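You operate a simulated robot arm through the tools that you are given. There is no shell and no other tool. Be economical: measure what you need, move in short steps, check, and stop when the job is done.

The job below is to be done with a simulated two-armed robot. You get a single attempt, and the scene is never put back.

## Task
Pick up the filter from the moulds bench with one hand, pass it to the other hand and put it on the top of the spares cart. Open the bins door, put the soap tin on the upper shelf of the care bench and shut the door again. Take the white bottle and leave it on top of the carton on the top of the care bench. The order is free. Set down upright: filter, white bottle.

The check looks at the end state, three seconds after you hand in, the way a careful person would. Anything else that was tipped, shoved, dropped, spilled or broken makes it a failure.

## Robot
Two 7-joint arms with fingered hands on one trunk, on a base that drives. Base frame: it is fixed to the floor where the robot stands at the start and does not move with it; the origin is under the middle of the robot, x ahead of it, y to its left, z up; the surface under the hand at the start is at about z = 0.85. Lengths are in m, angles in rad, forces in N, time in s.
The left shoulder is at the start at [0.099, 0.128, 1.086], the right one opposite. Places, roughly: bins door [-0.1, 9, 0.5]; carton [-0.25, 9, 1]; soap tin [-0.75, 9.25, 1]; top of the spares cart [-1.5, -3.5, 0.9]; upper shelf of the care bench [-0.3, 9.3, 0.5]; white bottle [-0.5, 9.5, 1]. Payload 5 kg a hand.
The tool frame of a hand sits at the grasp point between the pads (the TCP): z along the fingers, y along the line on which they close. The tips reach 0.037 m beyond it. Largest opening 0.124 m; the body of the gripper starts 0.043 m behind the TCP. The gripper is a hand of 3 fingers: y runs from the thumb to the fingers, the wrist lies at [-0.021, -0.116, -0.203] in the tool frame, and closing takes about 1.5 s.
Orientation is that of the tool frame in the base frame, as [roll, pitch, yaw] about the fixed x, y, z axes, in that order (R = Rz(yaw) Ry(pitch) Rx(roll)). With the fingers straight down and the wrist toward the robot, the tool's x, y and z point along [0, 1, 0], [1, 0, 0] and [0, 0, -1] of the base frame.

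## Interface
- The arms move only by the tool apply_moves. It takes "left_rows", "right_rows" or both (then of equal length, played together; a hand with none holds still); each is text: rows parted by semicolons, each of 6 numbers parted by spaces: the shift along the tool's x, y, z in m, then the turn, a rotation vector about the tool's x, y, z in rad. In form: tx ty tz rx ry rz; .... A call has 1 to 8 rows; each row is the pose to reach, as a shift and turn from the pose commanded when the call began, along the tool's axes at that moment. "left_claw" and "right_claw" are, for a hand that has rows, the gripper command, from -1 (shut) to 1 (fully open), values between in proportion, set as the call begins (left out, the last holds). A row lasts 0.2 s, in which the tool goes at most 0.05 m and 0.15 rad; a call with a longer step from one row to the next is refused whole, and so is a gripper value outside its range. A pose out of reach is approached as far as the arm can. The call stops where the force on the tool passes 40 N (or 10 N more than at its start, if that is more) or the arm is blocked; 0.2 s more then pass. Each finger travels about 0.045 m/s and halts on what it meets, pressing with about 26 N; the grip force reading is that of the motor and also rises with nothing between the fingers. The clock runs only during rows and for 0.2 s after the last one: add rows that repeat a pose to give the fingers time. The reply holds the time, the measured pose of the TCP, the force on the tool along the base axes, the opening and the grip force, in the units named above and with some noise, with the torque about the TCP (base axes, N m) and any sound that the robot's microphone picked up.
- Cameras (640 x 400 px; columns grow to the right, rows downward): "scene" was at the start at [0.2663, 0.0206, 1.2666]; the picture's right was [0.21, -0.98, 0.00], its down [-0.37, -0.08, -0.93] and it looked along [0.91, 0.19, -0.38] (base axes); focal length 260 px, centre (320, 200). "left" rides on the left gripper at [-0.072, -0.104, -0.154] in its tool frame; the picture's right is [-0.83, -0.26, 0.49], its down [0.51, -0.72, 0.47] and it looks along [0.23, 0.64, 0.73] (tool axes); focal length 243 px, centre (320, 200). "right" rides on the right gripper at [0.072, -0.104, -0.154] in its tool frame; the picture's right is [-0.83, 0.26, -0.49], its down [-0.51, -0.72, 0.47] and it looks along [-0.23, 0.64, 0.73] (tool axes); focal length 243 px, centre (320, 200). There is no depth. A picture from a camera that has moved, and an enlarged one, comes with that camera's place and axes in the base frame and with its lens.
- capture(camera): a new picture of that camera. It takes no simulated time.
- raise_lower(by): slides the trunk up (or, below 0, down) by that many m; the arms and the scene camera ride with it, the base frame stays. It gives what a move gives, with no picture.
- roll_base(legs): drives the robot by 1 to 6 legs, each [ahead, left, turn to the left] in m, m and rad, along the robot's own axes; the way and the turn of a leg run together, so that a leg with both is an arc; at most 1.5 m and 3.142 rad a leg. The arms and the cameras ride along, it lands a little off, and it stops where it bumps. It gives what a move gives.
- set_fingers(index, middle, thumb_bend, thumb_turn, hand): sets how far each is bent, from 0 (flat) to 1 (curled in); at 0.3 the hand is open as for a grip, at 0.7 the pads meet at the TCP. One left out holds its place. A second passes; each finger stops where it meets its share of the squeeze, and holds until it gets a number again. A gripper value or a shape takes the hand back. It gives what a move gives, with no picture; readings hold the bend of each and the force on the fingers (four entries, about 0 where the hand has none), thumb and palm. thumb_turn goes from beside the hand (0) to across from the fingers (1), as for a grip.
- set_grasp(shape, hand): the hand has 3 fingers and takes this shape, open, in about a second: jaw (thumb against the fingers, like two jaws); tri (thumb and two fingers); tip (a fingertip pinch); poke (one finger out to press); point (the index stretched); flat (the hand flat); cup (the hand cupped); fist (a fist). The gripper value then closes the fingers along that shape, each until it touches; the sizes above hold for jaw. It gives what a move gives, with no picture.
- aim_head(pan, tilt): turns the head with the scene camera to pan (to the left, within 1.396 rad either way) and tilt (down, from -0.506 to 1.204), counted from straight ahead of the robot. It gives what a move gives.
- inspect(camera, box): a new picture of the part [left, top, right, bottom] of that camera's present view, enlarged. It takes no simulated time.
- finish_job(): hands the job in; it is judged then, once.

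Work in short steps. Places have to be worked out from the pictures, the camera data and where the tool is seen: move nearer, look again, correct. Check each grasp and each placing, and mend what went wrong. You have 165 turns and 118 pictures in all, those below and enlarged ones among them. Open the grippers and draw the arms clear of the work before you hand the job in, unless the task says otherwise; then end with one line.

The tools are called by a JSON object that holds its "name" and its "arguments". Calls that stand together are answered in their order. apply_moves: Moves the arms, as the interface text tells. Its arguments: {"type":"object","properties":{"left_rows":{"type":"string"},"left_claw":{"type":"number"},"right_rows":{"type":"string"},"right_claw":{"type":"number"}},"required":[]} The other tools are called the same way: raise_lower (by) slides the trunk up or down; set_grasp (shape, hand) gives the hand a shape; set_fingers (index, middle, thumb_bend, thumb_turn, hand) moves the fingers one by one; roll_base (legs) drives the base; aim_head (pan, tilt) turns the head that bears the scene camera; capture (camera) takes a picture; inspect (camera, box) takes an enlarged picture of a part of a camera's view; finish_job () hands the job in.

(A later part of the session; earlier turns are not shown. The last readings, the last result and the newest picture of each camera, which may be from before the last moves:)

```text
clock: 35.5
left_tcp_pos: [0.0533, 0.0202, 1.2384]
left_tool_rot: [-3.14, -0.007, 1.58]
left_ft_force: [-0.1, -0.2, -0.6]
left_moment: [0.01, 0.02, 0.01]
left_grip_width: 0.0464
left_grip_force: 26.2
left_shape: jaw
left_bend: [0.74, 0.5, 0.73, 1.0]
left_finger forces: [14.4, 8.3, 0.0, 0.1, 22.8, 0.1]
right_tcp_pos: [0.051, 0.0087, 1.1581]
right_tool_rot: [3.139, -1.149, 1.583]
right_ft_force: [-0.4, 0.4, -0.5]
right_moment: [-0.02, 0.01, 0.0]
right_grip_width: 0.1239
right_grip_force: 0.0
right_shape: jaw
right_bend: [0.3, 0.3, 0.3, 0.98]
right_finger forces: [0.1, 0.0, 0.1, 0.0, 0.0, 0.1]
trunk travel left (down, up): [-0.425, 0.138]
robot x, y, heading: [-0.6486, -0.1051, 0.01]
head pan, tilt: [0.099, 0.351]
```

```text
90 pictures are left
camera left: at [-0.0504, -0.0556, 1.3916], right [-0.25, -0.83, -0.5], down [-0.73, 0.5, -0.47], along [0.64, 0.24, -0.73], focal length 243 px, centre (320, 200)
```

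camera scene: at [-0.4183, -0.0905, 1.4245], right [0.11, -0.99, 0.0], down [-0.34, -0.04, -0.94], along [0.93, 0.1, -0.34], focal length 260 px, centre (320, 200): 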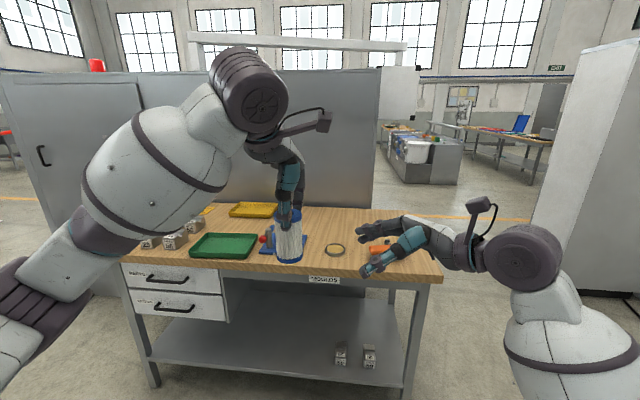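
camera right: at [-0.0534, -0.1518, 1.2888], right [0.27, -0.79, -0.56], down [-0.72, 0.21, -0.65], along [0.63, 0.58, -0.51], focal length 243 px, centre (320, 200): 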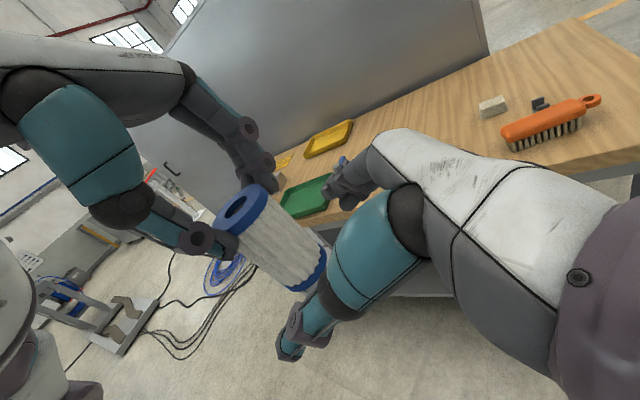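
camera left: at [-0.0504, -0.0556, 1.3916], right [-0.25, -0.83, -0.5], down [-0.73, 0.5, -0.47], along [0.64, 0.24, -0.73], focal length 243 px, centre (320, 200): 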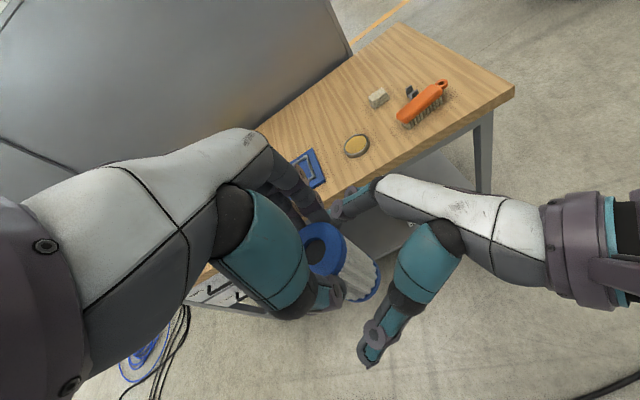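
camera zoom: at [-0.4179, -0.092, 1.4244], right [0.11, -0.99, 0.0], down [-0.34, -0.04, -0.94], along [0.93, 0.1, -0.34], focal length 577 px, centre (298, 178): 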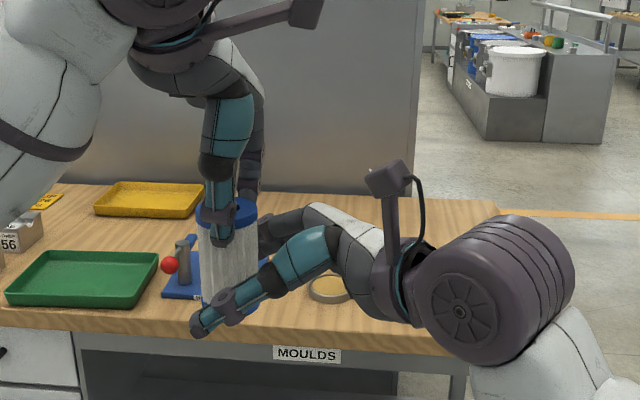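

Both sides straddle the filter's lower half. I close the right hand.

{"name": "apply_moves", "arguments": {"right_rows": "0 0 0 0 0 0;0 0 0 0 0 0;0 0 0 0 0 0;0 0 0 0 0 0;0 0 0 0 0 0;0 0 0 0 0 0;0 0 0 0 0 0;0 0 0 0 0 0", "right_claw": -1}}

{"name": "inspect", "arguments": {"camera": "scene", "box": [230, 120, 430, 300]}}

{"name": "capture", "arguments": {"camera": "right"}}

```text
clock: 37.2
left_tcp_pos: [0.0536, 0.0207, 1.2381]
left_tool_rot: [-3.141, -0.006, 1.582]
left_ft_force: [-0.5, -0.5, 0.7]
left_moment: [-0.01, 0.02, 0.04]
left_grip_width: 0.0465
left_grip_force: 25.6
left_shape: jaw
left_bend: [0.74, 0.5, 0.73, 1.0]
left_finger forces: [15.0, 8.1, 0.0, 0.0, 23.6, 0.0]
right_tcp_pos: [0.0509, 0.0086, 1.1585]
right_tool_rot: [3.14, -1.151, 1.585]
right_ft_force: [0.5, 0.6, -0.4]
right_moment: [-0.02, -0.03, -0.02]
right_grip_width: 0.0472
right_grip_force: 25.5
right_shape: jaw
right_bend: [0.74, 0.48, 0.74, 1.0]
right_finger forces: [14.9, 8.1, 0.0, 0.0, 22.2, 0.1]
trunk travel left (down, up): [-0.425, 0.138]
robot x, y, heading: [-0.6461, -0.1035, 0.008]
head pan, tilt: [0.099, 0.351]
```

```text
2.22 times, centred on (330, 210) of scene
camera zoom: at [-0.4177, -0.0908, 1.4244], right [0.11, -0.99, 0.0], down [-0.34, -0.04, -0.94], along [0.93, 0.1, -0.34], focal length 577 px, centre (298, 178)
```

zoom: 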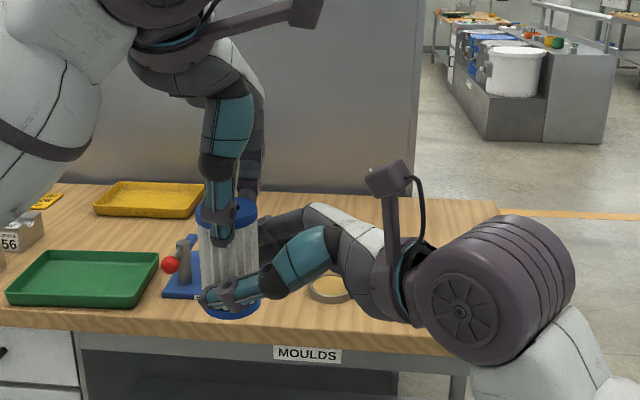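

```text
88 pictures are left
camera right: at [-0.0519, -0.1031, 1.2873], right [0.27, -0.79, -0.56], down [-0.72, 0.21, -0.65], along [0.63, 0.58, -0.51], focal length 243 px, centre (320, 200)
```

right: 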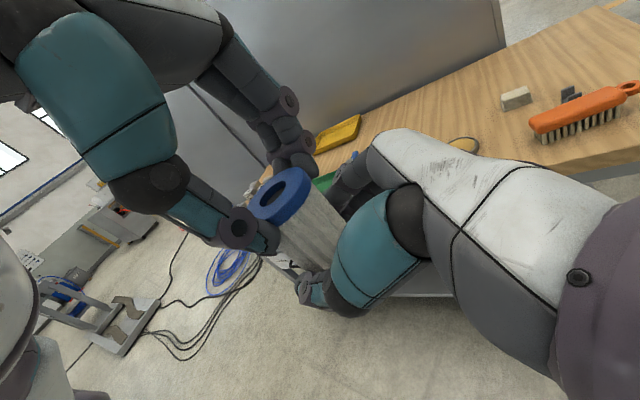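

The right hand grips low with 22 N while the left still holds the top. I open the left and draw it straight up.

{"name": "apply_moves", "arguments": {"left_rows": "0 0 0 0 0 0;0 0 0 0 0 0;0 0 0 0 0 0;0 0 0 0 0 0;0 0 0 0 0 0;0 0 -0.03 0 0 0;0 0 -0.06 0 0 0;0 0 -0.1 0 0 0", "left_claw": 0.8}}

{"name": "inspect", "arguments": {"camera": "scene", "box": [230, 120, 430, 300]}}

```text
clock: 39.0
left_tcp_pos: [0.0524, 0.0217, 1.3388]
left_tool_rot: [-3.141, -0.009, 1.58]
left_ft_force: [-0.1, -0.7, 0.5]
left_moment: [0.04, 0.03, 0.01]
left_grip_width: 0.1116
left_grip_force: 0.1
left_shape: jaw
left_bend: [0.28, 0.32, 0.38, 0.98]
left_finger forces: [0.1, 0.0, 0.0, 0.0, 0.1, 0.0]
right_tcp_pos: [0.0509, 0.0089, 1.159]
right_tool_rot: [3.139, -1.151, 1.586]
right_ft_force: [-0.3, -0.2, -0.2]
right_moment: [0.0, 0.02, -0.03]
right_grip_width: 0.0471
right_grip_force: 26.0
right_shape: jaw
right_bend: [0.74, 0.48, 0.74, 1.0]
right_finger forces: [15.4, 8.6, 0.1, 0.1, 22.9, 0.0]
trunk travel left (down, up): [-0.425, 0.138]
robot x, y, heading: [-0.6492, -0.1039, 0.013]
head pan, tilt: [0.099, 0.351]
```

```text
2.22 times, centred on (330, 210) of scene
camera zoom: at [-0.4188, -0.0914, 1.4246], right [0.11, -0.99, 0.0], down [-0.34, -0.04, -0.94], along [0.93, 0.1, -0.34], focal length 577 px, centre (298, 178)
```

zoom: 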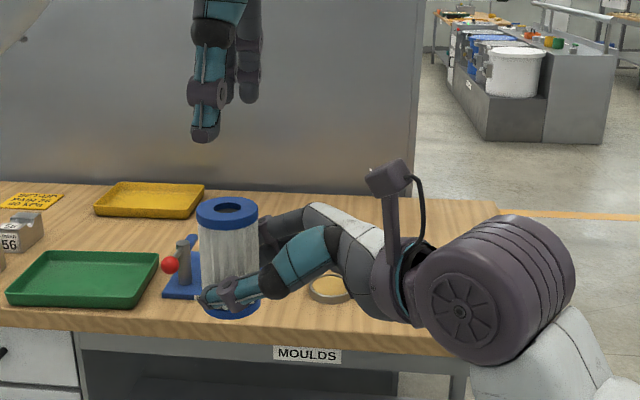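

The hand-over worked and the filter is upright in the right hand, its bottom about 39 mm below the right TCP. I turn toward the cart, drive a bit and look.

{"name": "roll_base", "arguments": {"legs": [[0, 0, -1.58], [0.9, 0, 0]]}}

{"name": "aim_head", "arguments": {"pan": -0.25, "tilt": 0.3}}

{"name": "capture", "arguments": {"camera": "scene"}}

```text
clock: 47.6
left_tcp_pos: [-0.5073, -1.699, 1.3379]
left_tool_rot: [-3.14, -0.008, 0.013]
left_ft_force: [0.1, -0.3, 0.3]
left_moment: [-0.04, 0.0, 0.02]
left_grip_width: 0.1114
left_grip_force: 0.0
left_shape: jaw
left_bend: [0.28, 0.32, 0.38, 0.98]
left_finger forces: [0.1, 0.0, 0.0, 0.0, 0.1, 0.0]
right_tcp_pos: [-0.5197, -1.6967, 1.1589]
right_tool_rot: [-3.139, -1.151, 0.013]
right_ft_force: [-0.3, 0.4, -0.5]
right_moment: [0.0, 0.0, 0.01]
right_grip_width: 0.0465
right_grip_force: 25.9
right_shape: jaw
right_bend: [0.74, 0.48, 0.74, 1.0]
right_finger forces: [14.7, 8.2, 0.0, 0.0, 21.8, 0.0]
trunk travel left (down, up): [-0.425, 0.138]
robot x, y, heading: [-0.6351, -0.9981, -1.559]
head pan, tilt: [0.099, 0.351]
```

```text
clock: 48.4
left_tcp_pos: [-0.5069, -1.6995, 1.3377]
left_tool_rot: [-3.141, -0.005, 0.015]
left_ft_force: [-0.3, -1.3, 0.3]
left_moment: [-0.02, 0.01, 0.02]
left_grip_width: 0.1118
left_grip_force: 0.0
left_shape: jaw
left_bend: [0.28, 0.32, 0.38, 0.98]
left_finger forces: [0.1, 0.0, 0.0, 0.1, 0.1, 0.1]
right_tcp_pos: [-0.5192, -1.6952, 1.1583]
right_tool_rot: [-3.141, -1.151, 0.015]
right_ft_force: [0.1, -0.3, -0.4]
right_moment: [0.01, 0.03, -0.02]
right_grip_width: 0.0467
right_grip_force: 26.1
right_shape: jaw
right_bend: [0.74, 0.48, 0.74, 1.0]
right_finger forces: [14.7, 8.2, 0.0, 0.1, 21.8, 0.0]
trunk travel left (down, up): [-0.425, 0.138]
robot x, y, heading: [-0.635, -0.998, -1.555]
head pan, tilt: [-0.25, 0.3]
```

```text
86 pictures are left
camera scene: at [-0.6572, -1.2275, 1.4291], right [-0.97, 0.23, 0.0], down [0.07, 0.29, -0.96], along [-0.22, -0.93, -0.3], focal length 260 px, centre (320, 200)
```

scene: 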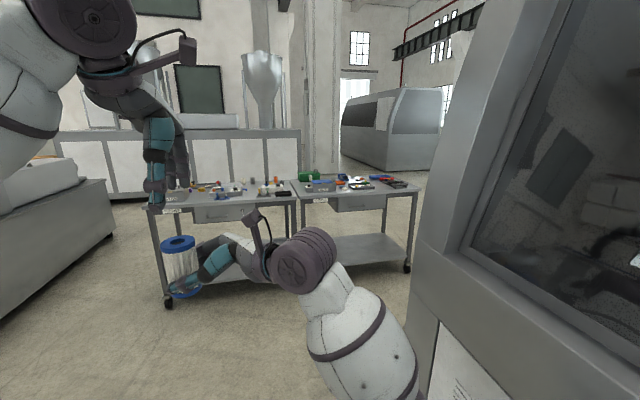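

Two carts stand ahead, each with a label. I enlarge to read them.

{"name": "inspect", "arguments": {"camera": "scene", "box": [140, 150, 420, 290]}}

```text
2.29 times, centred on (280, 220) of scene
camera zoom: at [-0.6572, -1.2275, 1.4291], right [-0.97, 0.23, 0.0], down [0.07, 0.29, -0.96], along [-0.22, -0.93, -0.3], focal length 594 px, centre (411, 154)
```

zoom: 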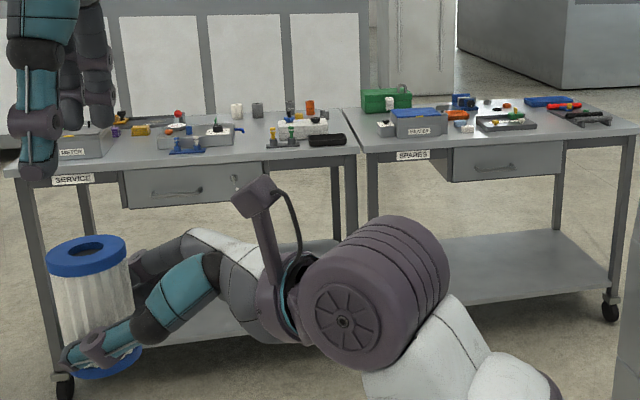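

The spares cart is the right-hand one. I check the machine corner to my right before driving closer.

{"name": "aim_head", "arguments": {"pan": -0.8, "tilt": 0.7}}

{"name": "capture", "arguments": {"camera": "scene"}}

```text
clock: 49.4
left_tcp_pos: [-0.5083, -1.6982, 1.3379]
left_tool_rot: [-3.14, -0.007, 0.015]
left_ft_force: [0.6, -0.3, 0.0]
left_moment: [0.03, 0.02, -0.02]
left_grip_width: 0.1117
left_grip_force: 0.0
left_shape: jaw
left_bend: [0.28, 0.32, 0.38, 0.98]
left_finger forces: [0.0, 0.1, 0.0, 0.0, 0.0, 0.0]
right_tcp_pos: [-0.5201, -1.6962, 1.1579]
right_tool_rot: [3.141, -1.151, 0.017]
right_ft_force: [0.2, -0.1, 0.1]
right_moment: [-0.01, 0.02, 0.02]
right_grip_width: 0.0465
right_grip_force: 26.1
right_shape: jaw
right_bend: [0.74, 0.48, 0.74, 1.0]
right_finger forces: [14.8, 8.2, 0.0, 0.0, 21.8, 0.0]
trunk travel left (down, up): [-0.425, 0.138]
robot x, y, heading: [-0.6371, -1.0001, -1.552]
head pan, tilt: [-0.799, 0.7]
```

```text
84 pictures are left
camera scene: at [-0.6955, -1.1967, 1.393], right [-0.71, 0.71, 0.0], down [0.45, 0.46, -0.77], along [-0.54, -0.54, -0.64], focal length 260 px, centre (320, 200)
```

scene: 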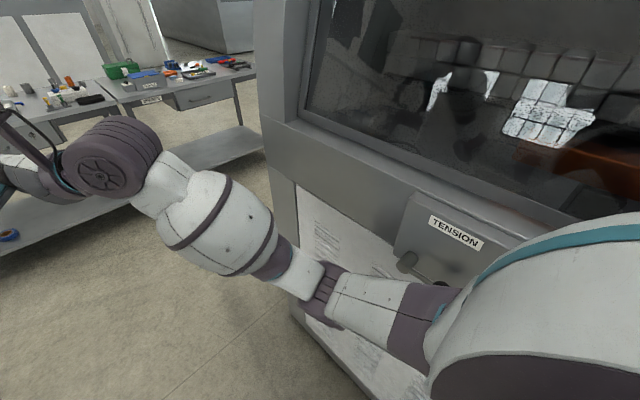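

The machine's front face is at x of about -1.09 and ends at y of about -1.8, so I stay clear of it. I drive straight ahead 0.7 m and look at the cart top from above.

{"name": "roll_base", "arguments": {"legs": [[0.7, 0, 0]]}}

{"name": "aim_head", "arguments": {"pan": -0.5, "tilt": 0.5}}

{"name": "capture", "arguments": {"camera": "scene"}}

```text
clock: 53.3
left_tcp_pos: [-0.4957, -2.4031, 1.3375]
left_tool_rot: [-3.14, -0.008, 0.014]
left_ft_force: [-0.3, 0.0, 0.2]
left_moment: [0.0, 0.04, 0.0]
left_grip_width: 0.1113
left_grip_force: 0.2
left_shape: jaw
left_bend: [0.28, 0.32, 0.38, 0.98]
left_finger forces: [0.1, 0.1, 0.1, 0.1, 0.1, 0.0]
right_tcp_pos: [-0.5091, -2.4011, 1.1592]
right_tool_rot: [-3.141, -1.151, 0.015]
right_ft_force: [0.5, 0.5, -0.6]
right_moment: [-0.01, -0.01, -0.04]
right_grip_width: 0.0467
right_grip_force: 26.2
right_shape: jaw
right_bend: [0.74, 0.48, 0.74, 1.0]
right_finger forces: [14.6, 8.2, 0.1, 0.0, 21.8, 0.0]
trunk travel left (down, up): [-0.425, 0.138]
robot x, y, heading: [-0.6219, -1.7053, -1.551]
head pan, tilt: [-0.799, 0.7]
```

```text
clock: 54.1
left_tcp_pos: [-0.4972, -2.4039, 1.3369]
left_tool_rot: [-3.14, -0.007, 0.013]
left_ft_force: [-0.5, -0.4, 0.2]
left_moment: [0.01, 0.0, 0.01]
left_grip_width: 0.1112
left_grip_force: 0.1
left_shape: jaw
left_bend: [0.28, 0.32, 0.38, 0.98]
left_finger forces: [0.1, 0.0, 0.1, 0.0, 0.1, 0.1]
right_tcp_pos: [-0.5085, -2.4011, 1.1585]
right_tool_rot: [-3.141, -1.149, 0.016]
right_ft_force: [0.1, 0.4, -0.8]
right_moment: [-0.04, 0.03, -0.03]
right_grip_width: 0.0466
right_grip_force: 25.8
right_shape: jaw
right_bend: [0.74, 0.48, 0.74, 1.0]
right_finger forces: [14.7, 8.0, 0.0, 0.0, 21.8, 0.1]
trunk travel left (down, up): [-0.425, 0.138]
robot x, y, heading: [-0.6245, -1.7043, -1.555]
head pan, tilt: [-0.499, 0.499]
```

```text
83 pictures are left
camera scene: at [-0.6672, -1.923, 1.4106], right [-0.88, 0.47, 0.0], down [0.22, 0.42, -0.88], along [-0.41, -0.78, -0.48], focal length 260 px, centre (320, 200)
```

scene: 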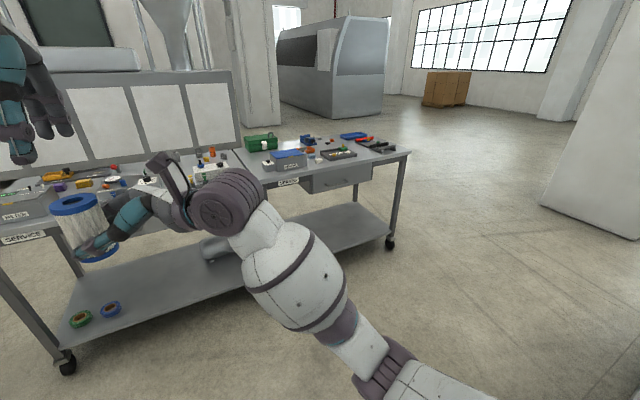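

The floor in front of the spares cart is open. I enlarge its top.

{"name": "inspect", "arguments": {"camera": "scene", "box": [230, 120, 420, 200]}}

```text
3.37 times, centred on (325, 160) of scene
camera zoom: at [-0.6672, -1.923, 1.4106], right [-0.88, 0.47, 0.0], down [0.22, 0.42, -0.88], along [-0.41, -0.78, -0.48], focal length 875 px, centre (303, 335)
```

zoom: 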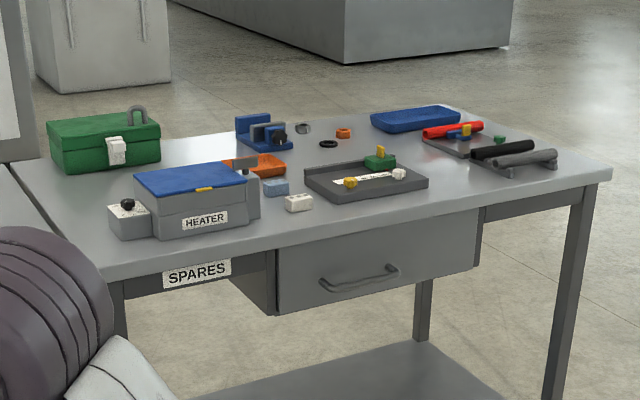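

The best free spot is the front strip around (-1.47, -3.07), in front of the small tray and left of the clamps. I drive ahead past the machine corner, then sideways.

{"name": "roll_base", "arguments": {"legs": [[0.53, 0, -0.016], [0, -0.96, 0]]}}

{"name": "aim_head", "arguments": {"pan": 0.0, "tilt": 0.6}}

{"name": "capture", "arguments": {"camera": "scene"}}

```text
clock: 65.5
left_tcp_pos: [-1.4592, -2.9369, 1.338]
left_tool_rot: [-3.139, -0.008, 0.006]
left_ft_force: [-0.1, -0.1, -0.6]
left_moment: [0.0, 0.0, -0.02]
left_grip_width: 0.1115
left_grip_force: 0.0
left_shape: jaw
left_bend: [0.28, 0.32, 0.38, 0.98]
left_finger forces: [0.0, 0.0, 0.0, 0.0, 0.1, 0.0]
right_tcp_pos: [-1.4702, -2.9353, 1.1604]
right_tool_rot: [3.139, -1.15, 0.009]
right_ft_force: [-0.4, -0.2, -0.3]
right_moment: [-0.01, -0.01, -0.01]
right_grip_width: 0.0467
right_grip_force: 26.6
right_shape: jaw
right_bend: [0.74, 0.48, 0.74, 1.0]
right_finger forces: [14.7, 8.3, 0.0, 0.1, 21.8, 0.0]
trunk travel left (down, up): [-0.425, 0.138]
robot x, y, heading: [-1.5813, -2.2336, -1.564]
head pan, tilt: [-0.499, 0.499]
```

```text
clock: 66.4
left_tcp_pos: [-1.4584, -2.9378, 1.3379]
left_tool_rot: [-3.139, -0.006, 0.005]
left_ft_force: [0.6, 0.1, -0.4]
left_moment: [0.04, -0.02, -0.01]
left_grip_width: 0.1114
left_grip_force: 0.0
left_shape: jaw
left_bend: [0.28, 0.32, 0.38, 0.98]
left_finger forces: [0.0, 0.0, 0.1, 0.1, 0.0, 0.0]
right_tcp_pos: [-1.4712, -2.9344, 1.1586]
right_tool_rot: [-3.14, -1.149, 0.003]
right_ft_force: [-0.3, 0.7, -1.5]
right_moment: [0.01, 0.03, -0.02]
right_grip_width: 0.0467
right_grip_force: 25.9
right_shape: jaw
right_bend: [0.74, 0.48, 0.74, 1.0]
right_finger forces: [14.7, 8.2, 0.0, 0.0, 21.8, 0.0]
trunk travel left (down, up): [-0.425, 0.138]
robot x, y, heading: [-1.5813, -2.2337, -1.565]
head pan, tilt: [0.0, 0.6]
```

```text
81 pictures are left
camera scene: at [-1.5814, -2.4628, 1.4016], right [-1.0, -0.01, 0.0], down [0.0, 0.56, -0.83], along [0.0, -0.83, -0.56], focal length 260 px, centre (320, 200)
```

scene: 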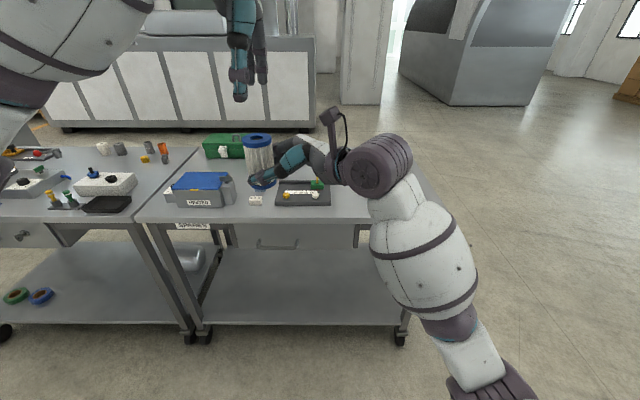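

The strip in front of the tray looks only about 9 cm deep. I check the cart's right part with the wrist camera.

{"name": "capture", "arguments": {"camera": "right"}}

{"name": "capture", "arguments": {"camera": "left"}}

```text
80 pictures are left
camera right: at [-1.5824, -2.8323, 1.2873], right [-0.79, -0.27, -0.56], down [0.22, 0.72, -0.66], along [0.58, -0.64, -0.51], focal length 243 px, centre (320, 200)
```

right: 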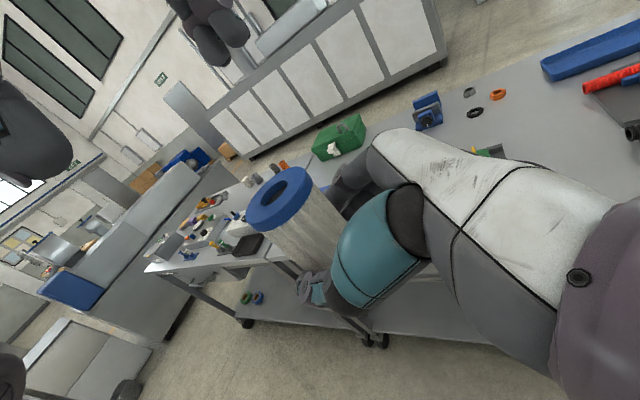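

```text
79 pictures are left
camera left: at [-1.5326, -2.8344, 1.4913], right [-0.83, 0.26, -0.5], down [0.51, 0.72, -0.47], along [0.24, -0.64, -0.73], focal length 243 px, centre (320, 200)
```

left: 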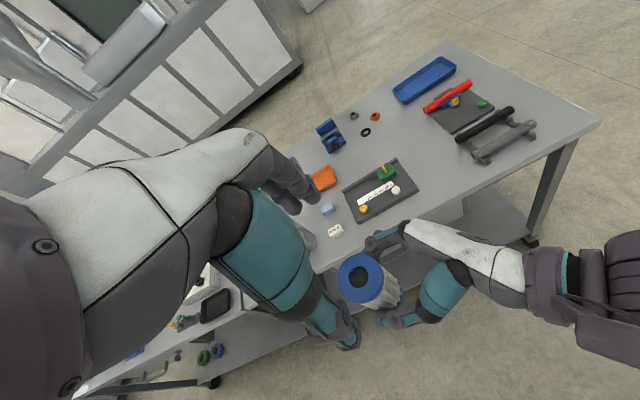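

The free gap between the tray and the clamps is around (-1.68, -3.22). I turn the right hand 45° about the vertical so it reaches in from the robot's side, and move the left hand out of the way.

{"name": "apply_moves", "arguments": {"left_rows": "0.045 0 -0.01 0 0 0;0.09 0 -0.02 0 0 0;0.135 0 -0.03 0 0 0;0.18 0 -0.04 0 0 0;0.22 -0.01 -0.04 0 0 0;0.25 -0.02 -0.04 0 0 0;0.27 -0.04 -0.04 0 0 0;0.27 -0.06 -0.04 0 0 0", "right_rows": "0 0 0 0 0 0;0 0 0 0 0 0;0 0 0 -0.1195 0 0.0533;0 0 0 -0.239 0 0.1067;0 0 0 -0.3585 0 0.16;0 0 0 -0.478 0 0.2133;0 0 0 -0.5975 0 0.2667;0 0 0 -0.717 0 0.32"}}

{"name": "capture", "arguments": {"camera": "scene"}}

```text
clock: 68.2
left_tcp_pos: [-1.1897, -2.873, 1.38]
left_tool_rot: [-3.141, -0.006, 0.005]
left_ft_force: [0.5, 0.2, 0.3]
left_moment: [0.0, 0.01, -0.02]
left_grip_width: 0.1115
left_grip_force: 0.1
left_shape: jaw
left_bend: [0.28, 0.32, 0.38, 0.98]
left_finger forces: [0.1, 0.0, 0.1, 0.0, 0.0, 0.0]
right_tcp_pos: [-1.4698, -2.9337, 1.16]
right_tool_rot: [3.135, -1.151, -0.774]
right_ft_force: [0.1, 0.6, -0.4]
right_moment: [0.03, 0.01, -0.03]
right_grip_width: 0.0467
right_grip_force: 26.2
right_shape: jaw
right_bend: [0.74, 0.48, 0.74, 1.0]
right_finger forces: [14.9, 8.3, 0.0, 0.1, 21.9, 0.1]
trunk travel left (down, up): [-0.425, 0.138]
robot x, y, heading: [-1.5793, -2.2346, -1.566]
head pan, tilt: [0.0, 0.6]
```

```text
78 pictures are left
camera scene: at [-1.5798, -2.4608, 1.402], right [-1.0, -0.01, 0.0], down [0.0, 0.56, -0.83], along [0.0, -0.83, -0.56], focal length 260 px, centre (320, 200)
```

scene: 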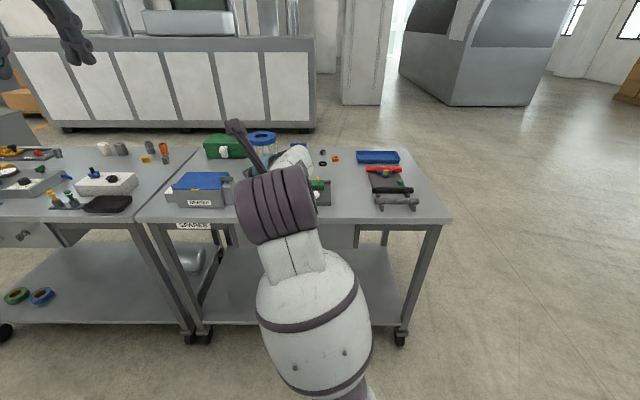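

I shift the base 0.228 right and 0.12 ahead so the filter lines up with the gap.

{"name": "roll_base", "arguments": {"legs": [[0.12, -0.228, 0]]}}

{"name": "capture", "arguments": {"camera": "right"}}

{"name": "capture", "arguments": {"camera": "scene"}}

```text
clock: 70.8
left_tcp_pos: [-1.4157, -2.9976, 1.3796]
left_tool_rot: [-3.141, -0.007, 0.005]
left_ft_force: [0.4, -0.6, 0.2]
left_moment: [0.0, 0.0, 0.01]
left_grip_width: 0.1114
left_grip_force: 0.0
left_shape: jaw
left_bend: [0.28, 0.32, 0.38, 0.98]
left_finger forces: [0.0, 0.0, 0.1, 0.1, 0.1, 0.0]
right_tcp_pos: [-1.698, -3.0566, 1.1579]
right_tool_rot: [3.141, -1.151, -0.777]
right_ft_force: [-0.5, -0.5, -0.1]
right_moment: [0.0, 0.01, 0.0]
right_grip_width: 0.0463
right_grip_force: 26.2
right_shape: jaw
right_bend: [0.74, 0.48, 0.74, 1.0]
right_finger forces: [14.8, 8.3, 0.0, 0.0, 21.9, 0.1]
trunk travel left (down, up): [-0.425, 0.138]
robot x, y, heading: [-1.8079, -2.3589, -1.566]
head pan, tilt: [0.0, 0.6]
```

```text
77 pictures are left
camera right: at [-1.7027, -2.9053, 1.2874], right [-0.75, 0.37, -0.56], down [0.66, 0.36, -0.66], along [-0.04, -0.86, -0.51], focal length 243 px, centre (320, 200)
```

right: 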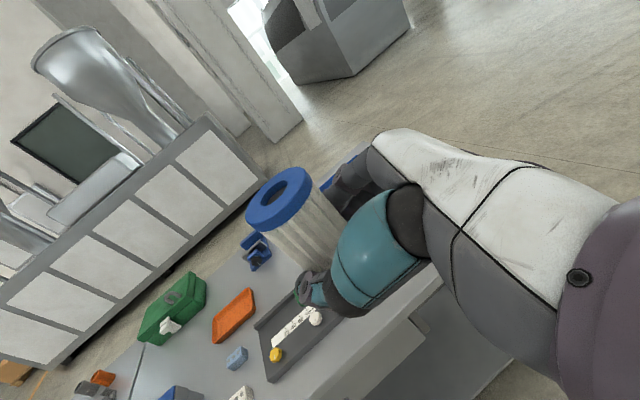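

```text
76 pictures are left
camera scene: at [-1.807, -2.5845, 1.4017], right [-1.0, -0.01, 0.0], down [0.0, 0.56, -0.83], along [0.01, -0.83, -0.56], focal length 260 px, centre (320, 200)
```

scene: 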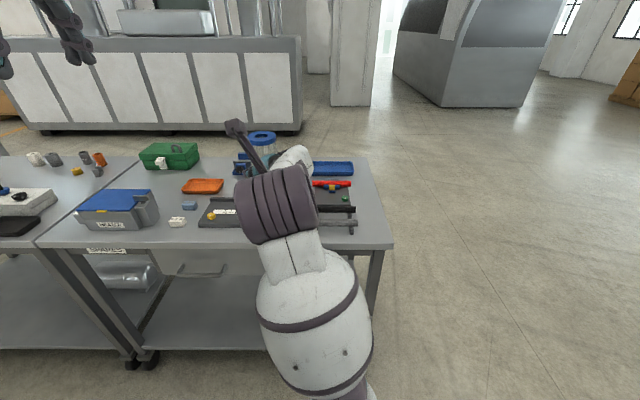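

I move the filter ahead over the gap and lower it to about 13 cm above the top, then look with the left wrist camera.

{"name": "apply_moves", "arguments": {"right_rows": "0.0105 0.026 0.0234 0 0 0;0.0209 0.052 0.0467 0 0 0;0.0418 0.104 0.0934 0 0 0;0.0053 0.104 0.1097 0 0 0;-0.0312 0.104 0.126 0 0 0;-0.0678 0.104 0.1424 0 0 0"}}

{"name": "capture", "arguments": {"camera": "left"}}

{"name": "capture", "arguments": {"camera": "right"}}

```text
refused: row 3 steps farther than a row can; nothing moved
```

```text
75 pictures are left
camera left: at [-1.4903, -2.894, 1.533], right [-0.83, 0.26, -0.5], down [0.51, 0.73, -0.47], along [0.24, -0.64, -0.73], focal length 243 px, centre (320, 200)
```

left: 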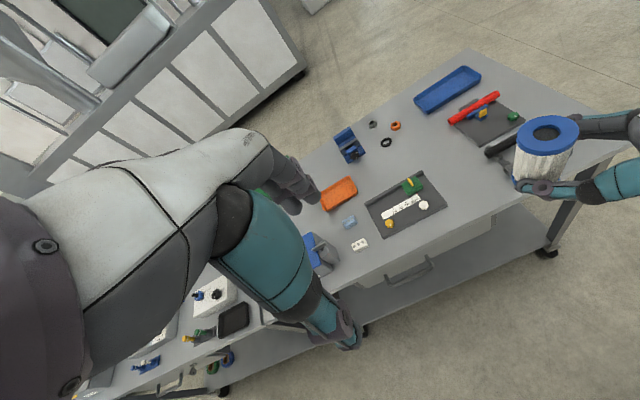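

```text
74 pictures are left
camera right: at [-1.7027, -2.9053, 1.2874], right [-0.75, 0.37, -0.56], down [0.66, 0.36, -0.66], along [-0.04, -0.86, -0.51], focal length 243 px, centre (320, 200)
```

right: 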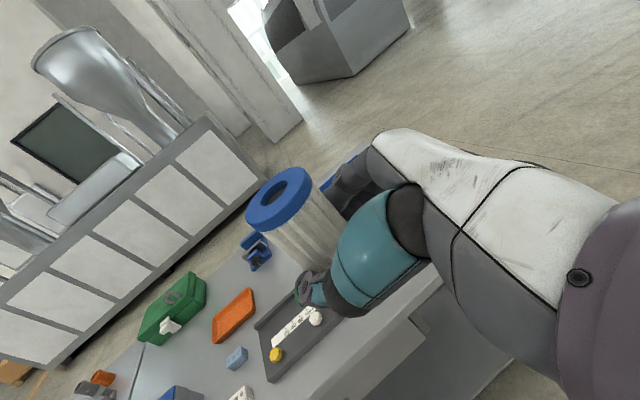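

One step was too long, so I redo the path with smaller ones.

{"name": "apply_moves", "arguments": {"right_rows": "0.0105 0.026 0.0234 0 0 0;0.0209 0.052 0.0467 0 0 0;0.0313 0.078 0.07 0 0 0;0.0418 0.104 0.0934 0 0 0;0.0053 0.104 0.1097 0 0 0;-0.0312 0.104 0.126 0 0 0;-0.0678 0.104 0.1424 0 0 0"}}

{"name": "capture", "arguments": {"camera": "left"}}

```text
clock: 72.4
left_tcp_pos: [-1.4157, -2.9979, 1.3799]
left_tool_rot: [-3.14, -0.007, 0.005]
left_ft_force: [0.7, 0.1, 0.1]
left_moment: [0.0, 0.02, 0.05]
left_grip_width: 0.1115
left_grip_force: 0.1
left_shape: jaw
left_bend: [0.28, 0.32, 0.38, 0.98]
left_finger forces: [0.1, 0.1, 0.0, 0.0, 0.1, 0.0]
right_tcp_pos: [-1.6971, -3.2028, 1.0381]
right_tool_rot: [3.138, -1.15, -0.776]
right_ft_force: [1.0, 0.6, -1.0]
right_moment: [0.02, 0.06, 0.03]
right_grip_width: 0.0468
right_grip_force: 26.2
right_shape: jaw
right_bend: [0.74, 0.48, 0.74, 1.0]
right_finger forces: [14.7, 8.4, 0.0, 0.0, 22.0, 0.1]
trunk travel left (down, up): [-0.425, 0.138]
robot x, y, heading: [-1.8103, -2.3614, -1.565]
head pan, tilt: [0.0, 0.6]
```

```text
73 pictures are left
camera left: at [-1.4907, -2.8949, 1.5327], right [-0.83, 0.26, -0.5], down [0.51, 0.73, -0.47], along [0.24, -0.64, -0.73], focal length 243 px, centre (320, 200)
```

left: 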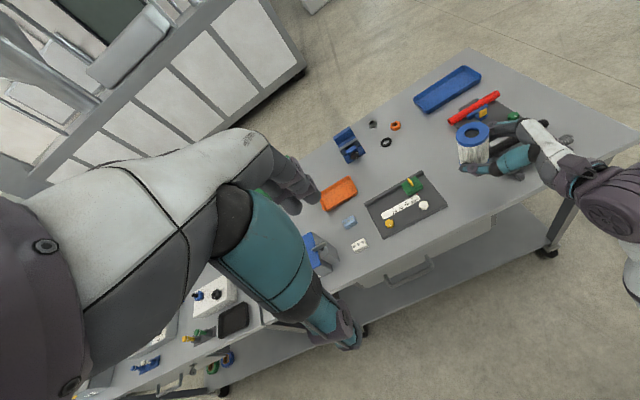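

The filter center is confirmed at about (-1.69, -3.22). I nudge it 1 cm away from the clamps and lower 7 cm.

{"name": "apply_moves", "arguments": {"right_rows": "0.0035 -0.0084 0.0078 0 0 0;-0.0178 -0.0084 0.0173 0 0 0;-0.0391 -0.0084 0.0269 0 0 0;-0.0604 -0.0084 0.0364 0 0 0"}}

{"name": "inspect", "arguments": {"camera": "left", "box": [400, 60, 600, 220]}}

```text
clock: 73.4
left_tcp_pos: [-1.4171, -2.9973, 1.3804]
left_tool_rot: [-3.139, -0.009, 0.004]
left_ft_force: [0.1, 0.1, -1.0]
left_moment: [0.0, 0.0, 0.01]
left_grip_width: 0.1118
left_grip_force: 0.0
left_shape: jaw
left_bend: [0.28, 0.32, 0.38, 0.98]
left_finger forces: [0.1, 0.1, 0.1, 0.1, 0.1, 0.0]
right_tcp_pos: [-1.6848, -3.2021, 0.9673]
right_tool_rot: [3.141, -1.15, -0.779]
right_ft_force: [0.3, -0.3, -0.7]
right_moment: [0.03, 0.02, 0.05]
right_grip_width: 0.0464
right_grip_force: 26.3
right_shape: jaw
right_bend: [0.74, 0.48, 0.74, 1.0]
right_finger forces: [14.8, 8.5, 0.0, 0.0, 21.8, 0.0]
trunk travel left (down, up): [-0.425, 0.138]
robot x, y, heading: [-1.808, -2.3592, -1.56]
head pan, tilt: [0.0, 0.6]
```

```text
2.50 times, centred on (500, 140) of left
camera zoom: at [-1.4907, -2.8944, 1.5329], right [-0.83, 0.26, -0.5], down [0.51, 0.73, -0.47], along [0.24, -0.64, -0.73], focal length 606 px, centre (-130, 350)
```

zoom: 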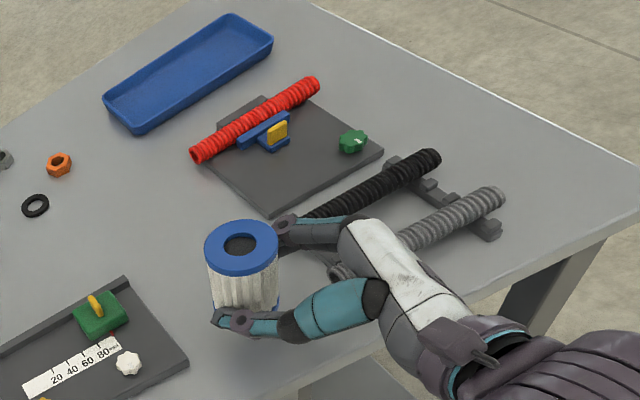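

The rod stand reaches close under the knuckles, so I shift the filter 1.5-2 cm away from it, toward the front and left. Then I lower a further 2.5 cm.

{"name": "apply_moves", "arguments": {"right_rows": "0.0007 -0.0226 0.0015 0 0 0;-0.0107 -0.0226 0.0066 0 0 0;-0.0221 -0.0226 0.0117 0 0 0"}}

{"name": "inspect", "arguments": {"camera": "left", "box": [400, 60, 600, 220]}}

```text
clock: 74.2
left_tcp_pos: [-1.4167, -2.9969, 1.3793]
left_tool_rot: [-3.14, -0.007, 0.006]
left_ft_force: [0.2, 0.3, 0.0]
left_moment: [0.0, -0.04, 0.0]
left_grip_width: 0.1117
left_grip_force: 0.1
left_shape: jaw
left_bend: [0.28, 0.32, 0.38, 0.98]
left_finger forces: [0.1, 0.0, 0.1, 0.0, 0.0, 0.1]
right_tcp_pos: [-1.6688, -3.1872, 0.9426]
right_tool_rot: [3.141, -1.148, -0.778]
right_ft_force: [-0.8, -0.5, -0.3]
right_moment: [0.03, -0.01, -0.01]
right_grip_width: 0.0466
right_grip_force: 25.6
right_shape: jaw
right_bend: [0.74, 0.48, 0.74, 1.0]
right_finger forces: [14.7, 8.4, 0.1, 0.0, 21.9, 0.1]
trunk travel left (down, up): [-0.425, 0.138]
robot x, y, heading: [-1.8058, -2.3583, -1.567]
head pan, tilt: [0.0, 0.6]
```

```text
2.50 times, centred on (500, 140) of left
camera zoom: at [-1.4909, -2.8945, 1.5329], right [-0.83, 0.26, -0.5], down [0.51, 0.73, -0.47], along [0.24, -0.64, -0.73], focal length 606 px, centre (-130, 350)
```

zoom: 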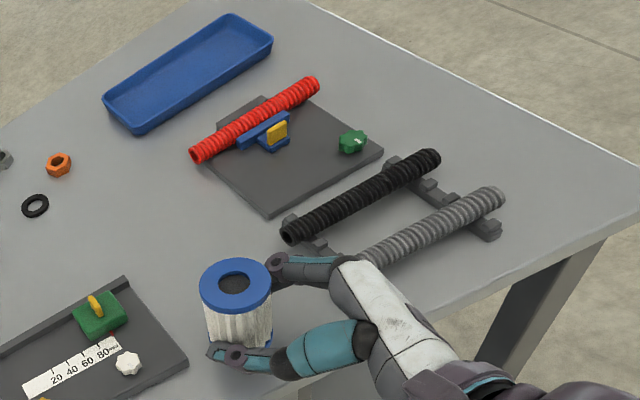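

Clearances look fine. I lower in small steps and watch the vertical force for contact.

{"name": "apply_moves", "arguments": {"right_rows": "-0.0073 0 0.0033 0 0 0;-0.0146 0 0.0065 0 0 0;-0.0201 0 0.009 0 0 0"}}

{"name": "inspect", "arguments": {"camera": "left", "box": [440, 120, 560, 216]}}

```text
clock: 75.0
left_tcp_pos: [-1.4164, -2.9964, 1.3803]
left_tool_rot: [-3.139, -0.006, 0.005]
left_ft_force: [0.6, -0.7, 0.1]
left_moment: [0.0, -0.02, -0.01]
left_grip_width: 0.1116
left_grip_force: 0.0
left_shape: jaw
left_bend: [0.28, 0.32, 0.38, 0.98]
left_finger forces: [0.0, 0.0, 0.0, 0.1, 0.0, 0.0]
right_tcp_pos: [-1.6679, -3.1869, 0.9224]
right_tool_rot: [-3.14, -1.15, -0.778]
right_ft_force: [0.0, 0.5, -0.4]
right_moment: [0.02, -0.03, 0.01]
right_grip_width: 0.0466
right_grip_force: 25.8
right_shape: jaw
right_bend: [0.74, 0.48, 0.74, 1.0]
right_finger forces: [14.9, 8.2, 0.1, 0.0, 21.9, 0.1]
trunk travel left (down, up): [-0.425, 0.138]
robot x, y, heading: [-1.8074, -2.3605, -1.565]
head pan, tilt: [0.0, 0.6]
```

```text
4.17 times, centred on (500, 168) of left
camera zoom: at [-1.4908, -2.8942, 1.533], right [-0.83, 0.26, -0.5], down [0.51, 0.73, -0.47], along [0.24, -0.64, -0.73], focal length 1011 px, centre (-430, 333)
```

zoom: 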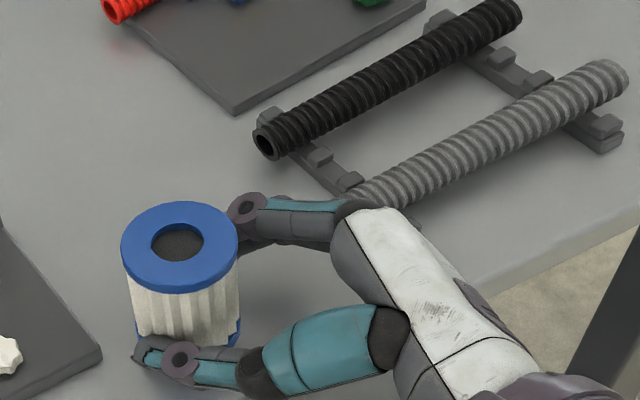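

Still no contact. I go down another 12 mm in 3 mm steps.

{"name": "apply_moves", "arguments": {"right_rows": "-0.0027 0 0.0012 0 0 0;-0.0055 0 0.0024 0 0 0;-0.0082 0 0.0037 0 0 0;-0.011 0 0.0049 0 0 0"}}

{"name": "apply_moves", "arguments": {"right_rows": "-0.0018 0 0.0008 0 0 0;-0.0036 0 0.0016 0 0 0"}}

```text
clock: 76.0
left_tcp_pos: [-1.4162, -2.9966, 1.3786]
left_tool_rot: [-3.138, -0.007, 0.005]
left_ft_force: [-0.2, -0.1, -0.1]
left_moment: [0.04, -0.05, 0.01]
left_grip_width: 0.1116
left_grip_force: 0.1
left_shape: jaw
left_bend: [0.28, 0.32, 0.38, 0.98]
left_finger forces: [0.0, 0.0, 0.1, 0.1, 0.1, 0.1]
right_tcp_pos: [-1.6678, -3.1871, 0.9085]
right_tool_rot: [-3.14, -1.149, -0.778]
right_ft_force: [0.5, -0.1, -1.2]
right_moment: [-0.02, -0.01, 0.0]
right_grip_width: 0.0464
right_grip_force: 26.2
right_shape: jaw
right_bend: [0.74, 0.48, 0.74, 1.0]
right_finger forces: [14.8, 8.3, 0.1, 0.1, 21.9, 0.0]
trunk travel left (down, up): [-0.425, 0.138]
robot x, y, heading: [-1.8039, -2.3584, -1.561]
head pan, tilt: [0.0, 0.6]
```

```text
clock: 76.6
left_tcp_pos: [-1.4172, -2.9966, 1.3807]
left_tool_rot: [-3.139, -0.006, 0.005]
left_ft_force: [1.0, 0.1, -1.4]
left_moment: [0.0, -0.01, -0.01]
left_grip_width: 0.1112
left_grip_force: 0.2
left_shape: jaw
left_bend: [0.28, 0.32, 0.38, 0.98]
left_finger forces: [0.0, 0.1, 0.0, 0.0, 0.0, 0.0]
right_tcp_pos: [-1.6678, -3.1874, 0.9054]
right_tool_rot: [-3.14, -1.15, -0.775]
right_ft_force: [-0.5, 0.7, -1.3]
right_moment: [-0.02, 0.01, -0.04]
right_grip_width: 0.0467
right_grip_force: 26.4
right_shape: jaw
right_bend: [0.74, 0.48, 0.74, 1.0]
right_finger forces: [14.7, 8.2, 0.0, 0.0, 21.8, 0.0]
trunk travel left (down, up): [-0.425, 0.138]
robot x, y, heading: [-1.8069, -2.3595, -1.569]
head pan, tilt: [0.0, 0.6]
```

Still free, so I continue down.

{"name": "apply_moves", "arguments": {"right_rows": "-0.0018 0 0.0008 0 0 0;-0.0036 0 0.0016 0 0 0;-0.0055 0 0.0024 0 0 0"}}

{"name": "inspect", "arguments": {"camera": "left", "box": [440, 120, 560, 216]}}

```text
clock: 77.4
left_tcp_pos: [-1.4167, -2.9973, 1.3803]
left_tool_rot: [-3.14, -0.008, 0.005]
left_ft_force: [0.6, -0.6, -0.4]
left_moment: [-0.02, -0.01, -0.03]
left_grip_width: 0.1114
left_grip_force: 0.1
left_shape: jaw
left_bend: [0.28, 0.32, 0.38, 0.98]
left_finger forces: [0.0, 0.1, 0.1, 0.1, 0.0, 0.1]
right_tcp_pos: [-1.669, -3.1865, 0.9001]
right_tool_rot: [3.141, -1.151, -0.776]
right_ft_force: [0.9, -0.2, -0.9]
right_moment: [0.03, 0.02, 0.02]
right_grip_width: 0.0468
right_grip_force: 26.3
right_shape: jaw
right_bend: [0.74, 0.48, 0.74, 1.0]
right_finger forces: [14.7, 8.3, 0.1, 0.0, 21.9, 0.0]
trunk travel left (down, up): [-0.425, 0.138]
robot x, y, heading: [-1.8088, -2.3545, -1.563]
head pan, tilt: [0.0, 0.6]
```

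```text
4.17 times, centred on (500, 168) of left
camera zoom: at [-1.4908, -2.8942, 1.533], right [-0.83, 0.26, -0.5], down [0.51, 0.73, -0.47], along [0.24, -0.64, -0.73], focal length 1011 px, centre (-430, 333)
```

zoom: 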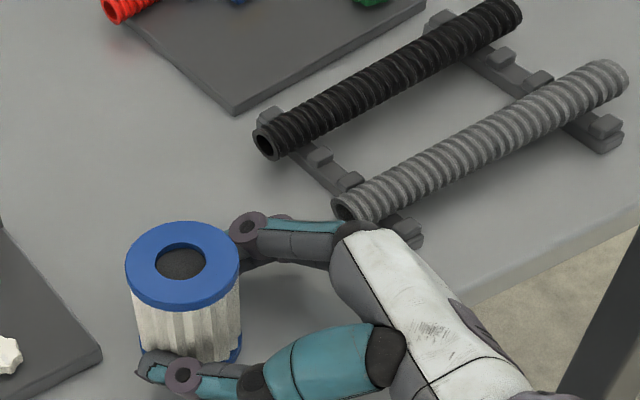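

No contact yet, so the top is probably near 0.85. I continue in 2 mm steps.

{"name": "apply_moves", "arguments": {"right_rows": "-0.0018 0 0.0008 0 0 0;-0.0036 0 0.0016 0 0 0;-0.0055 0 0.0024 0 0 0;-0.0055 0 0.0024 0 0 0"}}

{"name": "apply_moves", "arguments": {"right_rows": "-0.0014 0 0.0006 0 0 0;-0.0027 0 0.0012 0 0 0;-0.0027 0 0.0012 0 0 0"}}

```text
clock: 78.4
left_tcp_pos: [-1.4174, -2.9954, 1.3822]
left_tool_rot: [-3.141, -0.007, 0.006]
left_ft_force: [0.5, 1.3, -0.4]
left_moment: [-0.02, -0.01, 0.01]
left_grip_width: 0.1114
left_grip_force: 0.1
left_shape: jaw
left_bend: [0.28, 0.32, 0.38, 0.98]
left_finger forces: [0.0, 0.0, 0.1, 0.0, 0.1, 0.0]
right_tcp_pos: [-1.6691, -3.1875, 0.897]
right_tool_rot: [3.138, -1.153, -0.774]
right_ft_force: [-0.5, -2.3, 15.9]
right_moment: [-0.46, -0.06, 0.04]
right_grip_width: 0.0471
right_grip_force: 25.2
right_shape: jaw
right_bend: [0.74, 0.48, 0.74, 1.0]
right_finger forces: [16.3, 9.2, 0.0, 0.0, 22.1, 0.0]
trunk travel left (down, up): [-0.425, 0.138]
robot x, y, heading: [-1.8076, -2.3561, -1.567]
head pan, tilt: [0.0, 0.6]
```

```text
clock: 79.2
left_tcp_pos: [-1.417, -2.9952, 1.382]
left_tool_rot: [-3.141, -0.006, 0.006]
left_ft_force: [0.3, -0.2, -0.6]
left_moment: [-0.01, -0.01, -0.01]
left_grip_width: 0.1115
left_grip_force: 0.1
left_shape: jaw
left_bend: [0.28, 0.32, 0.38, 0.98]
left_finger forces: [0.0, 0.1, 0.0, 0.0, 0.0, 0.0]
right_tcp_pos: [-1.6686, -3.1861, 0.8947]
right_tool_rot: [3.132, -1.156, -0.767]
right_ft_force: [-1.3, -6.4, 26.7]
right_moment: [-0.89, -0.08, 0.01]
right_grip_width: 0.0475
right_grip_force: 25.9
right_shape: jaw
right_bend: [0.74, 0.47, 0.75, 1.0]
right_finger forces: [18.2, 11.2, 0.0, 0.0, 22.0, 0.1]
trunk travel left (down, up): [-0.425, 0.138]
robot x, y, heading: [-1.8062, -2.3577, -1.562]
head pan, tilt: [0.0, 0.6]
```

Contact: 27 N up, and the torque places it at the filter's base. I ease up 3 mm, then open the right hand partway.

{"name": "apply_moves", "arguments": {"right_rows": "0.0014 0 -0.0006 0 0 0;0.0032 0 -0.0014 0 0 0;0.0032 0 -0.0014 0 0 0"}}

{"name": "inspect", "arguments": {"camera": "left", "box": [440, 120, 560, 216]}}

```text
clock: 80.0
left_tcp_pos: [-1.4168, -2.9963, 1.3814]
left_tool_rot: [3.141, -0.006, 0.004]
left_ft_force: [-0.7, -0.4, 0.4]
left_moment: [-0.03, 0.01, -0.03]
left_grip_width: 0.1113
left_grip_force: 0.1
left_shape: jaw
left_bend: [0.28, 0.32, 0.38, 0.98]
left_finger forces: [0.0, 0.0, 0.0, 0.0, 0.0, 0.0]
right_tcp_pos: [-1.6699, -3.1861, 0.8946]
right_tool_rot: [3.142, -1.15, -0.778]
right_ft_force: [0.3, -5.7, 19.0]
right_moment: [-0.61, -0.02, 0.05]
right_grip_width: 0.0474
right_grip_force: 26.0
right_shape: jaw
right_bend: [0.74, 0.47, 0.75, 1.0]
right_finger forces: [17.9, 10.6, 0.0, 0.0, 22.2, 0.1]
trunk travel left (down, up): [-0.425, 0.138]
robot x, y, heading: [-1.8091, -2.3564, -1.565]
head pan, tilt: [0.0, 0.6]
```

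```text
4.17 times, centred on (500, 168) of left
camera zoom: at [-1.4914, -2.8922, 1.5338], right [-0.83, 0.26, -0.5], down [0.51, 0.72, -0.47], along [0.24, -0.64, -0.73], focal length 1011 px, centre (-430, 333)
```

zoom: 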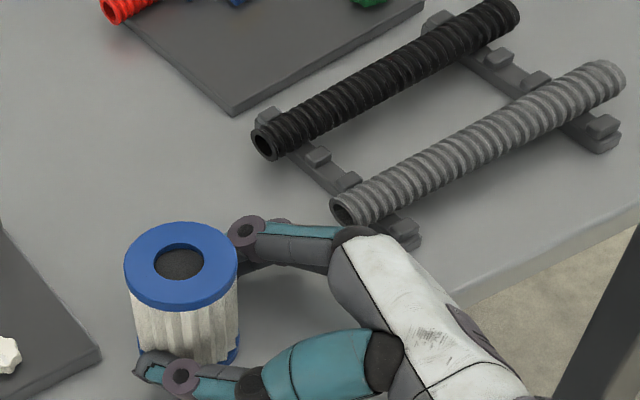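

19 N remains, so I ease up 2 mm more.

{"name": "apply_moves", "arguments": {"right_rows": "0.0018 0 -0.0008 0 0 0;0.0018 0 -0.0008 0 0 0"}}

```text
clock: 80.6
left_tcp_pos: [-1.4163, -2.9963, 1.3807]
left_tool_rot: [-3.141, -0.007, 0.004]
left_ft_force: [0.0, -1.5, -0.6]
left_moment: [0.01, -0.01, -0.02]
left_grip_width: 0.1114
left_grip_force: 0.0
left_shape: jaw
left_bend: [0.28, 0.32, 0.38, 0.98]
left_finger forces: [0.0, 0.1, 0.1, 0.1, 0.1, 0.0]
right_tcp_pos: [-1.6683, -3.1859, 0.8965]
right_tool_rot: [-3.139, -1.148, -0.78]
right_ft_force: [-0.2, -4.4, 11.0]
right_moment: [-0.4, -0.02, 0.02]
right_grip_width: 0.0472
right_grip_force: 26.0
right_shape: jaw
right_bend: [0.74, 0.47, 0.74, 1.0]
right_finger forces: [17.3, 10.3, 0.0, 0.1, 23.1, 0.0]
trunk travel left (down, up): [-0.425, 0.138]
robot x, y, heading: [-1.8048, -2.3584, -1.566]
head pan, tilt: [0.0, 0.6]
```

I open partway, to about 9 cm of width.

{"name": "apply_moves", "arguments": {"right_rows": "0.0009 0 -0.0004 0 0 0;0.0009 0 -0.0004 0 0 0;0.0009 0 -0.0004 0 0 0;0.0009 0 -0.0004 0 0 0;0.0009 0 -0.0004 0 0 0;0.0009 0 -0.0004 0 0 0", "right_claw": 0.4}}

{"name": "inspect", "arguments": {"camera": "left", "box": [440, 120, 560, 216]}}

```text
clock: 82.0
left_tcp_pos: [-1.4165, -2.9967, 1.3805]
left_tool_rot: [-3.14, -0.006, 0.006]
left_ft_force: [-0.3, -0.5, 0.0]
left_moment: [0.02, 0.04, 0.02]
left_grip_width: 0.1115
left_grip_force: 0.1
left_shape: jaw
left_bend: [0.28, 0.32, 0.38, 0.98]
left_finger forces: [0.0, 0.0, 0.0, 0.0, 0.1, 0.1]
right_tcp_pos: [-1.668, -3.1881, 0.8969]
right_tool_rot: [3.141, -1.149, -0.777]
right_ft_force: [1.1, 0.7, 0.6]
right_moment: [0.01, 0.03, 0.01]
right_grip_width: 0.0862
right_grip_force: 0.1
right_shape: jaw
right_bend: [0.27, 0.38, 0.59, 0.99]
right_finger forces: [0.0, 0.0, 0.1, 0.1, 0.1, 0.0]
trunk travel left (down, up): [-0.425, 0.138]
robot x, y, heading: [-1.8051, -2.3631, -1.562]
head pan, tilt: [0.0, 0.6]
```

```text
4.17 times, centred on (500, 168) of left
camera zoom: at [-1.4909, -2.8942, 1.533], right [-0.83, 0.26, -0.5], down [0.51, 0.73, -0.47], along [0.24, -0.64, -0.73], focal length 1011 px, centre (-430, 333)
```

zoom: 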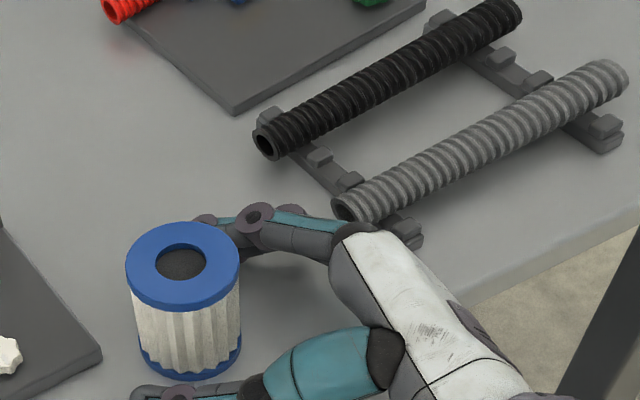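

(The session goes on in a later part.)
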